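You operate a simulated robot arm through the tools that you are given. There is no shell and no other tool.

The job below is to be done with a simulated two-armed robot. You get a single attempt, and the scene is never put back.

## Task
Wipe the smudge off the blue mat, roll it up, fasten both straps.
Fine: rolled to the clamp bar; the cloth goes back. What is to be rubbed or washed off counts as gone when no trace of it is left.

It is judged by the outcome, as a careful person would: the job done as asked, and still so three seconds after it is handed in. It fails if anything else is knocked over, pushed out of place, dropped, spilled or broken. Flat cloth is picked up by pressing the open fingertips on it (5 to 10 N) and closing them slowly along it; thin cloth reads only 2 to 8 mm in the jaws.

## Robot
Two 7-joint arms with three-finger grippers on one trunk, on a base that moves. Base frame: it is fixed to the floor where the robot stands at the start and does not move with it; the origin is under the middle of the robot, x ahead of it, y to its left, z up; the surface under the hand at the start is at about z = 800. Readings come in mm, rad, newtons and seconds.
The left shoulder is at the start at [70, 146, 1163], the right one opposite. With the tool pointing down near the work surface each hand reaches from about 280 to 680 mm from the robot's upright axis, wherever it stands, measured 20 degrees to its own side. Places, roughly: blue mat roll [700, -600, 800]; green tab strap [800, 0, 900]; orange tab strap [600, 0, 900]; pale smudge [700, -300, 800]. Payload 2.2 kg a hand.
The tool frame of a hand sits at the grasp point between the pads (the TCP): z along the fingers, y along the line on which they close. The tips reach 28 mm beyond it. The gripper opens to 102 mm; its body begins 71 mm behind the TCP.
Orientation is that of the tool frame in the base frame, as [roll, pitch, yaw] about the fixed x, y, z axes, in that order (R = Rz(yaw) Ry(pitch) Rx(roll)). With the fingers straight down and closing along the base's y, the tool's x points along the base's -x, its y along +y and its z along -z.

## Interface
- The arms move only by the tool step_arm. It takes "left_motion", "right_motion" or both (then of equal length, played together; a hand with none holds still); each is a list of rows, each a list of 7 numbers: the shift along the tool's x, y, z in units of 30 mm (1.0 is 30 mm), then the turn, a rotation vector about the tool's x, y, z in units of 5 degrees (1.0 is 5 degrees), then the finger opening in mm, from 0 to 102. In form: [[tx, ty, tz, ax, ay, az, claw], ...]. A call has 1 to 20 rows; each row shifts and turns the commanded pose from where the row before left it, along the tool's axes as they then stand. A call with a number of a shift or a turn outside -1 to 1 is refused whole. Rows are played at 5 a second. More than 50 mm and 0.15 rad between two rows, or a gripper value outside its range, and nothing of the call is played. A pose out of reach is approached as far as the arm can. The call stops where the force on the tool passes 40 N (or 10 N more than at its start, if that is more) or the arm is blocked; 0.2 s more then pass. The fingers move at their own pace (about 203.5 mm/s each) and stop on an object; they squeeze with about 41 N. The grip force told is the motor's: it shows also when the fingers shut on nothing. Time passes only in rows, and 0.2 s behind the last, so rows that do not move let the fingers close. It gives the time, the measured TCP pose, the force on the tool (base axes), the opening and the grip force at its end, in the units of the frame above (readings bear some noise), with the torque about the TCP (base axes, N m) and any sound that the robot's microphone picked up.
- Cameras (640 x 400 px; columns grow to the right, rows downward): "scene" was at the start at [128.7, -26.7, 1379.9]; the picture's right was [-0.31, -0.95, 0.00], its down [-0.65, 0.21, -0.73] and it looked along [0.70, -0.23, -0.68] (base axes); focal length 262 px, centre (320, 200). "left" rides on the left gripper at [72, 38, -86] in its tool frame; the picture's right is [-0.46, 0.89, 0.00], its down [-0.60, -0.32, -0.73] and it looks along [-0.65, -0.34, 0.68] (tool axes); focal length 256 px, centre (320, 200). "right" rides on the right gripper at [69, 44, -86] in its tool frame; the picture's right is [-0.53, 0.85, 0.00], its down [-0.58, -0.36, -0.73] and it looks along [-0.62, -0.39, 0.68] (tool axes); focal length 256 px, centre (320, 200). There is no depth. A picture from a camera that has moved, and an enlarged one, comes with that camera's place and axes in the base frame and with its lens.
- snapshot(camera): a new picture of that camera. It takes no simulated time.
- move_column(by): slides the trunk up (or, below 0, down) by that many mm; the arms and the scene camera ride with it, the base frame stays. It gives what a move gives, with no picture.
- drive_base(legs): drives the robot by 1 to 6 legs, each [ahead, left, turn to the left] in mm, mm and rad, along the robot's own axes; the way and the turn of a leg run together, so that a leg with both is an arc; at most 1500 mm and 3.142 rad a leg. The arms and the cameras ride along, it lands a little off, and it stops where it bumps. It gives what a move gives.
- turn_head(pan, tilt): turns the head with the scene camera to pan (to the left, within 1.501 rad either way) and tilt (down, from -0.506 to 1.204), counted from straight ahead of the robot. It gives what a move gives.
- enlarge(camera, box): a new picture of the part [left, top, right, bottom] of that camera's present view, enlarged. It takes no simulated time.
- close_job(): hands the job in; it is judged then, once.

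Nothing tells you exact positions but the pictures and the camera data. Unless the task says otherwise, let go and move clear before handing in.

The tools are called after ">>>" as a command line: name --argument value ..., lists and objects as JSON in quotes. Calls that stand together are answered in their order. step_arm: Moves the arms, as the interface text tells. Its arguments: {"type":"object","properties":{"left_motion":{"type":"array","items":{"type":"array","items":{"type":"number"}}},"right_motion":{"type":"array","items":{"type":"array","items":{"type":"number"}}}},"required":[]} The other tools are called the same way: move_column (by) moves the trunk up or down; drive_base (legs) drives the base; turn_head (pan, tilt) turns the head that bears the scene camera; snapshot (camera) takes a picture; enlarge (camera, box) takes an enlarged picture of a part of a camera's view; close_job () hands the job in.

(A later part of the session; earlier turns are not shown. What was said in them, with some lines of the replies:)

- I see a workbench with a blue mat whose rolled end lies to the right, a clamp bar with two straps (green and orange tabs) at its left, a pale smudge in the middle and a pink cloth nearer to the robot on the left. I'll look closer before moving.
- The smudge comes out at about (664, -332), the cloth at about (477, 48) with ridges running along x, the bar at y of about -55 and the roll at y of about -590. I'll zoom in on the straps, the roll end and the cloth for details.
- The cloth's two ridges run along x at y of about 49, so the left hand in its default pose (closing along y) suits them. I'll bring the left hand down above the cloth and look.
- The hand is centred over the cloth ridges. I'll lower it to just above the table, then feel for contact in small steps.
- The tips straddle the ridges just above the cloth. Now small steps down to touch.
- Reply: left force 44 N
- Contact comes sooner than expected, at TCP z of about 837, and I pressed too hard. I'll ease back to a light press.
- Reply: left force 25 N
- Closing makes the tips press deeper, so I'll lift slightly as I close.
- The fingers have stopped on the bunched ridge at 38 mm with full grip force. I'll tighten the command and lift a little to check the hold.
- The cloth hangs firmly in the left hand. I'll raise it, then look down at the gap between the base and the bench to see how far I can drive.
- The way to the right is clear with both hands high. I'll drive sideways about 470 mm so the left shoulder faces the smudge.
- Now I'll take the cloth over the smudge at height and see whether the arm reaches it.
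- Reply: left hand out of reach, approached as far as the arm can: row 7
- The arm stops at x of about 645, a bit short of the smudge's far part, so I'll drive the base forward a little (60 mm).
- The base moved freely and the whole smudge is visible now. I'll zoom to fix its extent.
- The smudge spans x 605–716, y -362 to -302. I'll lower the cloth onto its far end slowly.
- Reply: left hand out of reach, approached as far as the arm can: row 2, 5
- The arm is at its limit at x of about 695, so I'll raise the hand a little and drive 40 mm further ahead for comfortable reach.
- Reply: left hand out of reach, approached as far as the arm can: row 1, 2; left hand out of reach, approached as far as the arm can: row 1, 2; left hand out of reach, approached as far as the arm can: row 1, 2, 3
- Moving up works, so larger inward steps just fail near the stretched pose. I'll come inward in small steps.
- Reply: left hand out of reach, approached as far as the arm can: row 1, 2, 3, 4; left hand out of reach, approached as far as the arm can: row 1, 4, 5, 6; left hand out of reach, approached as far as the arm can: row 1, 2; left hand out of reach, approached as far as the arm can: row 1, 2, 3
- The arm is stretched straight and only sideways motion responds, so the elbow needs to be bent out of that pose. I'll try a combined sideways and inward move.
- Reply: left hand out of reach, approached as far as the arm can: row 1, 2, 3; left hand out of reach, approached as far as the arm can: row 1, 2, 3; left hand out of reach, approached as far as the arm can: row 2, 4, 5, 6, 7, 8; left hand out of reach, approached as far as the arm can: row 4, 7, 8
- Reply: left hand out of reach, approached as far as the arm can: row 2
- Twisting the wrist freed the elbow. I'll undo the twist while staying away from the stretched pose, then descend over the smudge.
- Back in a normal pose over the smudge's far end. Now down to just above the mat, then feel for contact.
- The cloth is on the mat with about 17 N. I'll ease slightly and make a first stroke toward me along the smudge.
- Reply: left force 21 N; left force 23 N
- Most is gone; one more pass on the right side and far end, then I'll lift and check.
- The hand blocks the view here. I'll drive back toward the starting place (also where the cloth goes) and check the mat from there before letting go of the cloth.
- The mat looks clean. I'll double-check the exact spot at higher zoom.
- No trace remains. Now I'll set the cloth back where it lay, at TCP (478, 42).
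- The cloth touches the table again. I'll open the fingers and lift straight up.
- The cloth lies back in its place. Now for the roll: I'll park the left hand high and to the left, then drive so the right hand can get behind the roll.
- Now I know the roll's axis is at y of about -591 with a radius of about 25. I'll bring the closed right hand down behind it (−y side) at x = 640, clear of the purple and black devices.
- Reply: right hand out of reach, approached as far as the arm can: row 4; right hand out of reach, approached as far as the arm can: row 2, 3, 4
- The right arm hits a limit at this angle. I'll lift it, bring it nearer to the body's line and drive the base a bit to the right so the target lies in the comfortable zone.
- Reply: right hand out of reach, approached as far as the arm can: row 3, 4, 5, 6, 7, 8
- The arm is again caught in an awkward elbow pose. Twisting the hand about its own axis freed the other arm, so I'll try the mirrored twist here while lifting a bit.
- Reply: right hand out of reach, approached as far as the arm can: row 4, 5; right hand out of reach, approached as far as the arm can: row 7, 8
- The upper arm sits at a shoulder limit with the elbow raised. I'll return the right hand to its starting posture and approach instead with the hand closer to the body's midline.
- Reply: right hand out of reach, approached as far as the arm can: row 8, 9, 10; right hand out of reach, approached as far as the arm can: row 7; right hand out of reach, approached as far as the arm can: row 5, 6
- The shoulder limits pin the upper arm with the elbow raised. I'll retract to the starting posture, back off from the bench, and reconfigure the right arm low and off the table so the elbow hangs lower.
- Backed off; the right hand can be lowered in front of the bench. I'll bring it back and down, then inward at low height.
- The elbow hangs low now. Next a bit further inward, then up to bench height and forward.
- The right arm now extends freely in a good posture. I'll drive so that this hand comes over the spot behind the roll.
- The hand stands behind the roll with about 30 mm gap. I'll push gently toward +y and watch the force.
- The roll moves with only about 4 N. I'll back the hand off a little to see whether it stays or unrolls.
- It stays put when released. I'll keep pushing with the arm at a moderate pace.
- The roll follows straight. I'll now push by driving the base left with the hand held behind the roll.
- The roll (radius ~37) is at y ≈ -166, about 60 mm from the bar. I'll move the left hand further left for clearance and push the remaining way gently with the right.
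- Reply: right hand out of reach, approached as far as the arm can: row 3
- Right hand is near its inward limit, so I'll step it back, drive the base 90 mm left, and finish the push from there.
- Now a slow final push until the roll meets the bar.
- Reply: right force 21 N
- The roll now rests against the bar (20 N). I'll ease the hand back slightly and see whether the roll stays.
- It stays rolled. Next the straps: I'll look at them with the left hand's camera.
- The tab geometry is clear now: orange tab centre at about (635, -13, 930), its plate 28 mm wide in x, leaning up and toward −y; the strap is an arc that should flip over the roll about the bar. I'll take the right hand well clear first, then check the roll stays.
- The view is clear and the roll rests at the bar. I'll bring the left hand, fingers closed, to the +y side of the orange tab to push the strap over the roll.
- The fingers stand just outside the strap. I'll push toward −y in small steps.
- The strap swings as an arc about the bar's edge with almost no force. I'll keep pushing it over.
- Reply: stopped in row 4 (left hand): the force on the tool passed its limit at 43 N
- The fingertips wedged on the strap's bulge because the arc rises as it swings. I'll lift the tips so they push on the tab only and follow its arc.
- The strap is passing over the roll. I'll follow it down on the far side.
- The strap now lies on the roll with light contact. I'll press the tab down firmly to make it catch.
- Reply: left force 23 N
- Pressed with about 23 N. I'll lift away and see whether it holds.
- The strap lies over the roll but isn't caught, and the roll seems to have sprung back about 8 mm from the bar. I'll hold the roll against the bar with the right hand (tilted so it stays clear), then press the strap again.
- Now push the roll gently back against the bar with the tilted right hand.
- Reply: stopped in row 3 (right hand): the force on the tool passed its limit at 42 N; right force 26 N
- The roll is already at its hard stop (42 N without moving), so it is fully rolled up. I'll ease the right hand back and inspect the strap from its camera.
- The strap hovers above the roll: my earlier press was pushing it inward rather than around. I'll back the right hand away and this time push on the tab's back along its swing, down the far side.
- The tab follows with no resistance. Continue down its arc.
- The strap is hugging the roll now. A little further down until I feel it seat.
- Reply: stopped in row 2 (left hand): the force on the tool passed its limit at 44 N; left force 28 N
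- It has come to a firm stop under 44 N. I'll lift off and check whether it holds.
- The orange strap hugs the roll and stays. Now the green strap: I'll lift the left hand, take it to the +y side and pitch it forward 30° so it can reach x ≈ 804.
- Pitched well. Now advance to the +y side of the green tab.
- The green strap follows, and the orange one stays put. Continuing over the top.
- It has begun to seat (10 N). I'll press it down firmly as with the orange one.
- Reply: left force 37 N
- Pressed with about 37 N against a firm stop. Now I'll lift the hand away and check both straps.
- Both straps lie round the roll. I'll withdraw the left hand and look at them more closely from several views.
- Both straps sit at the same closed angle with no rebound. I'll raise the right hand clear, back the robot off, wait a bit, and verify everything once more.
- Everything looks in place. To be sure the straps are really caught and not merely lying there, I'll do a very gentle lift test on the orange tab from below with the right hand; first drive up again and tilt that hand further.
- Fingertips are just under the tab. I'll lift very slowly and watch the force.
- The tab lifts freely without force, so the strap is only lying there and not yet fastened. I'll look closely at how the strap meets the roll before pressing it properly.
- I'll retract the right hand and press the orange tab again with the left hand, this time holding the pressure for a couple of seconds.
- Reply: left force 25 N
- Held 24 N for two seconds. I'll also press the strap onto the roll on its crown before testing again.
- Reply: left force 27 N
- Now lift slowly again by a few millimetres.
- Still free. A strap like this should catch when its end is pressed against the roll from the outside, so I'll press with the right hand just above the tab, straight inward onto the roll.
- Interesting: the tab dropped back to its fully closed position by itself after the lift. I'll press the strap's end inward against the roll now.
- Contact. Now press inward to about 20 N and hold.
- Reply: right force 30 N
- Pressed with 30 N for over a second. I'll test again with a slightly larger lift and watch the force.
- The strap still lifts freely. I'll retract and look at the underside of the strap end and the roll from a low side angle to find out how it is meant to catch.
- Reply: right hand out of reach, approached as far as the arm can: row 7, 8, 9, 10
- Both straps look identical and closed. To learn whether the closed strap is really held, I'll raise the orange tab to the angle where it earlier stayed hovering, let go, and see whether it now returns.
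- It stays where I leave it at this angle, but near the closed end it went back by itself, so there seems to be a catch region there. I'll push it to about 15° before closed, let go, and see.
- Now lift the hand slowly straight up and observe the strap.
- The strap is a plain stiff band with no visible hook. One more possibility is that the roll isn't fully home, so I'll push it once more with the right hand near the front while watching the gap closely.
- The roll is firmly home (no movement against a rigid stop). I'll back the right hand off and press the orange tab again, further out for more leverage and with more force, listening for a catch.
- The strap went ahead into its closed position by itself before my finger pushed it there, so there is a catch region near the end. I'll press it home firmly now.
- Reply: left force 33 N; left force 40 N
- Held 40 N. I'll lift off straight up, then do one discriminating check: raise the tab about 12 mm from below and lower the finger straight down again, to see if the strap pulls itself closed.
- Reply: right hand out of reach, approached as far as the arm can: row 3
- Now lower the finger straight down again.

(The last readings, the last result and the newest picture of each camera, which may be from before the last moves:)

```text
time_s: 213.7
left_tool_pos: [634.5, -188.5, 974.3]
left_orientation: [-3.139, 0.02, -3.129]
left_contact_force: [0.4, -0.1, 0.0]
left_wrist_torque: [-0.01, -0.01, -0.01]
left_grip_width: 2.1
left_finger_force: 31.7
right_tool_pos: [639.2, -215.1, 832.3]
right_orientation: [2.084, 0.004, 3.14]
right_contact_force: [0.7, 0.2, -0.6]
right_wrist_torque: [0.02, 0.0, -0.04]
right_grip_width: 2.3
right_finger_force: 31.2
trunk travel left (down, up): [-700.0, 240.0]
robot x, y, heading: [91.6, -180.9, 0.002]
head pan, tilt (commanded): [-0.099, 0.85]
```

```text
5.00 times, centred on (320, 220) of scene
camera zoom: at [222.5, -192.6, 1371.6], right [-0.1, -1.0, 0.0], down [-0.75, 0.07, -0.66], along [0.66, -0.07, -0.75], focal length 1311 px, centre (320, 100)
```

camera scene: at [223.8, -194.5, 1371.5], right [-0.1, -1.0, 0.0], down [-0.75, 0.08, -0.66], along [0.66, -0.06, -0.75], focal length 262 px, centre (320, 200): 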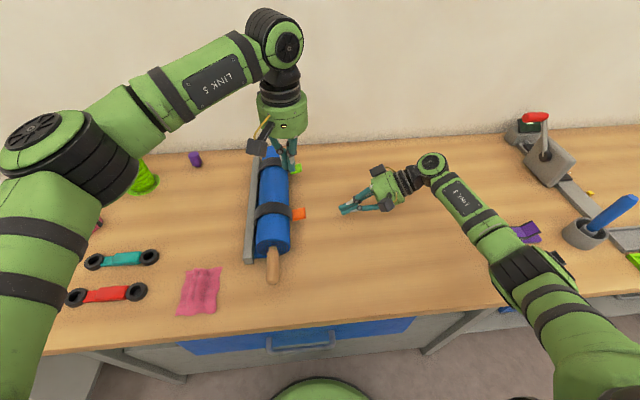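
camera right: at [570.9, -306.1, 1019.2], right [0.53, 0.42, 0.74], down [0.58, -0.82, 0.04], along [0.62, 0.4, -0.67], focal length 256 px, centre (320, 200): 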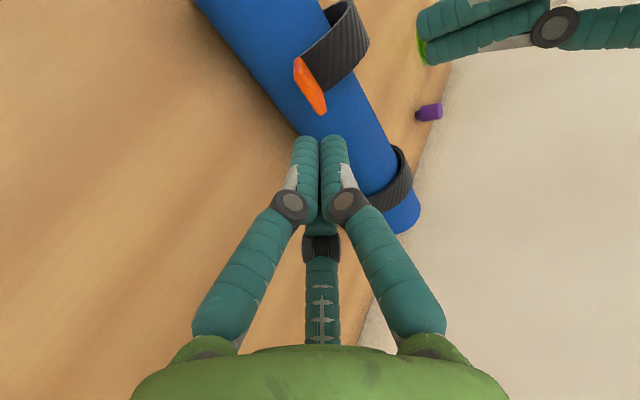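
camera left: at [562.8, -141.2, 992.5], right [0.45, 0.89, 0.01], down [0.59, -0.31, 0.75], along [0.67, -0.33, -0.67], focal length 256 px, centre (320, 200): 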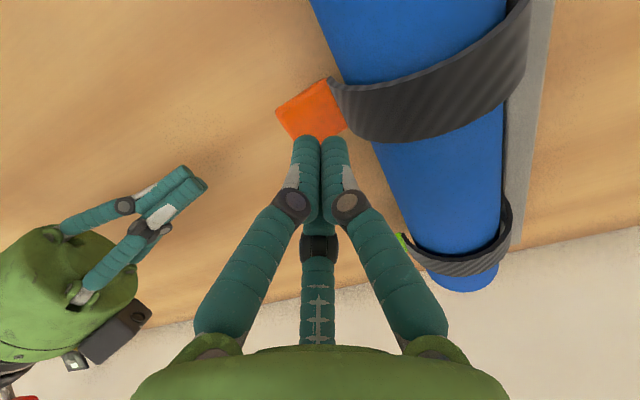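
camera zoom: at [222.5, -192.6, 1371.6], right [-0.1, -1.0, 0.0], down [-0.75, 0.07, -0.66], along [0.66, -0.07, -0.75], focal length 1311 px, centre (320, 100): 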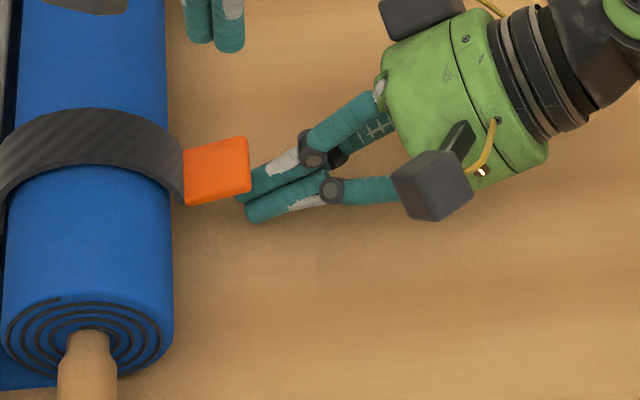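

The tab snapped back to fully closed on its own as soon as the finger went down, whereas further open it stays put; so the strap does catch and hold in its closed end position, and green sits in the same position. I'll withdraw both hands carefully without touching the tabs.

>>> step_arm --right_motion '[[0, -0.492, -0.87, 0, 0, 0, 0], [0, -0.492, -0.87, 0, 0, 0, 0], [0, -0.492, -0.87, 0, 0, 0, 0], [0, -0.492, -0.87, 0, 0, 0, 0], [0, 0.87, -0.49, 0, 0, 0, 0], [0, 0.87, -0.49, 0, 0, 0, 0], [0, 0.87, -0.49, 0, 0, 0, 0], [0, 0.87, -0.49, 0, 0, 0, 0]]'

>>> step_arm --left_motion '[[0, 0, -1, 0, 0, 0, 0], [0.3, 0.5, -1, 0, 0, 0, 0], [0.8, 1, -0.3, 0, 0, 0, 0], [0.8, 1, 0, 0, 0, 0, 0], [0.8, 1, 0, 0, 0, 0, 0], [0.5, 1, 0, 0, 0, 0, 0], [0, 1, 0, 0, 0, 0, 0], [0, 1, 0, 0, 0, 0, 0]]'

>>> snapshot --camera "scene"

>>> enlarge --camera "scene" --box '[235, 130, 325, 270]'

```text
time_s: 215.5
left_tool_pos: [635.6, -187.5, 974.5]
left_orientation: [-3.139, 0.023, -3.129]
left_contact_force: [0.4, -0.3, -0.4]
left_wrist_torque: [-0.04, -0.03, 0.0]
left_grip_width: 2.3
left_finger_force: 31.2
right_tool_pos: [635.7, -266.5, 954.3]
right_orientation: [2.086, 0.003, 3.141]
right_contact_force: [0.1, 0.0, -0.3]
right_wrist_torque: [0.01, -0.03, 0.02]
right_grip_width: 2.1
right_finger_force: 31.3
right hand out of reach, approached as far as the arm can: row 2, 3, 4
trunk travel left (down, up): [-700.0, 240.0]
robot x, y, heading: [96.0, -185.8, 0.001]
head pan, tilt (commanded): [-0.099, 0.85]
```

```text
time_s: 217.3
left_tool_pos: [536.4, 8.7, 1041.4]
left_orientation: [-3.139, 0.023, -3.13]
left_contact_force: [0.1, -0.5, -0.1]
left_wrist_torque: [-0.04, 0.0, -0.02]
left_grip_width: 1.8
left_finger_force: 31.1
right_tool_pos: [636.2, -266.5, 955.0]
right_orientation: [2.086, 0.006, 3.142]
right_contact_force: [-0.5, 0.6, 1.2]
right_wrist_torque: [0.01, 0.0, -0.05]
right_grip_width: 2.3
right_finger_force: 31.5
trunk travel left (down, up): [-700.0, 240.0]
robot x, y, heading: [92.5, -188.9, 0.001]
head pan, tilt (commanded): [-0.099, 0.85]
```

```text
taken
camera scene: at [222.2, -191.0, 1371.6], right [-0.1, -1.0, 0.0], down [-0.75, 0.07, -0.66], along [0.66, -0.07, -0.75], focal length 262 px, centre (320, 200)
```

scene: 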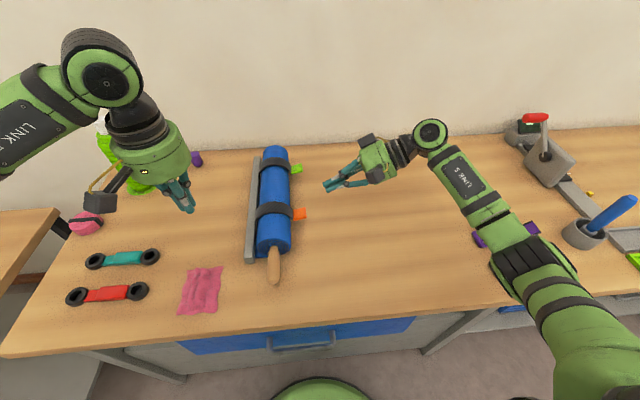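

```text
2.86 times, centred on (280, 200) of scene
camera zoom: at [222.2, -191.0, 1371.6], right [-0.1, -1.0, 0.0], down [-0.75, 0.07, -0.66], along [0.66, -0.07, -0.75], focal length 749 px, centre (434, 200)
```

zoom: 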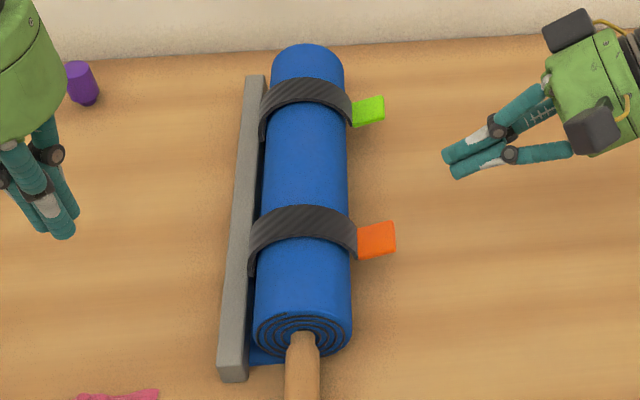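

Both straps remain closed and everything else is undisturbed. I'll back the robot away and take a last look at the whole bench.

>>> drive_base --legs '[[-110, 0, 0]]'

>>> turn_head --pan -0.314 --tilt 0.747

>>> snapshot --camera "scene"

>>> enlarge --camera "scene" --box '[110, 130, 270, 290]'

```text
time_s: 218.5
left_tool_pos: [428.5, 6.4, 1040.1]
left_orientation: [-3.14, 0.021, -3.13]
left_contact_force: [-0.3, 0.1, 0.4]
left_wrist_torque: [0.02, 0.01, -0.01]
left_grip_width: 2.0
left_finger_force: 31.0
right_tool_pos: [529.4, -267.4, 953.5]
right_orientation: [2.086, 0.003, 3.14]
right_contact_force: [-0.1, -0.2, -0.6]
right_wrist_torque: [0.01, 0.01, 0.01]
right_grip_width: 2.0
right_finger_force: 31.8
trunk travel left (down, up): [-700.0, 240.0]
robot x, y, heading: [-14.5, -185.1, 0.0]
head pan, tilt (commanded): [-0.099, 0.85]
```

```text
time_s: 219.2
left_tool_pos: [429.4, 6.8, 1039.5]
left_orientation: [-3.139, 0.023, -3.129]
left_contact_force: [0.5, 0.0, 0.1]
left_wrist_torque: [-0.05, 0.01, -0.04]
left_grip_width: 2.2
left_finger_force: 31.0
right_tool_pos: [526.7, -267.5, 952.7]
right_orientation: [2.086, 0.006, 3.139]
right_contact_force: [-1.1, -0.1, 0.5]
right_wrist_torque: [0.02, -0.01, -0.01]
right_grip_width: 2.1
right_finger_force: 31.5
trunk travel left (down, up): [-700.0, 240.0]
robot x, y, heading: [-15.2, -185.0, -0.001]
head pan, tilt (commanded): [-0.314, 0.747]
```

```text
taken
camera scene: at [114.8, -210.6, 1379.9], right [-0.31, -0.95, 0.0], down [-0.65, 0.21, -0.73], along [0.7, -0.23, -0.68], focal length 262 px, centre (320, 200)
```

scene: 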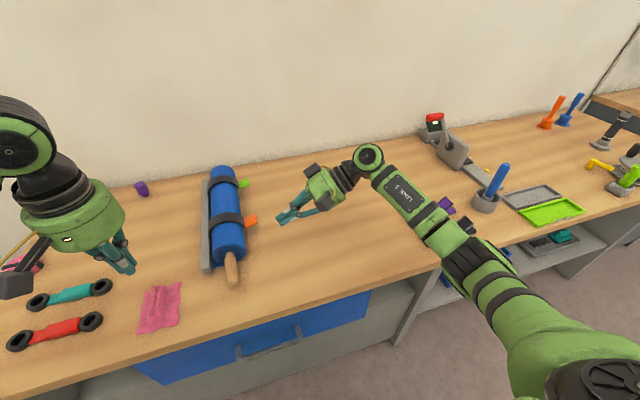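

```text
2.50 times, centred on (190, 210) of scene
camera zoom: at [114.8, -210.6, 1379.9], right [-0.31, -0.95, 0.0], down [-0.65, 0.21, -0.73], along [0.7, -0.23, -0.68], focal length 656 px, centre (645, 175)
```

zoom: 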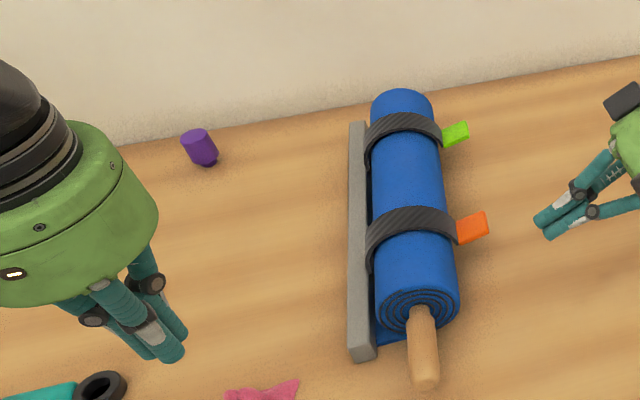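

The mat is clean and rolled to the clamp bar. Both straps lie closed over the roll, and the cloth is back where it lay. The hands are empty and clear, so I'm handing the job in.

>>> close_job

```text
The job is handed in.
```

I wiped the smudge off, rolled the blue mat up to the clamp bar, closed both straps over it and put the cloth back. I've handed the job in, but I'm not certain the straps count as fastened.

- **Smudge:** I saw no trace of it in close-up pictures before rolling.
- **Roll:** It sits at a hard stop by the bar and did not move when I pushed again. A gap of a few millimetres stays between roll and bar, where the straps pass.
- **Straps:** Both are at the same closed position, pressed down to a firm stop with about 40 N.
    - **Doubt:** I heard no click. The orange tab lifted from below with almost no force, then dropped back to closed by itself. I saw no hook or clasp. I did not lift-test the green one.
- **Cloth:** It lies where it started.
- **Rest of the bench:** In the last pictures nothing else looked moved.
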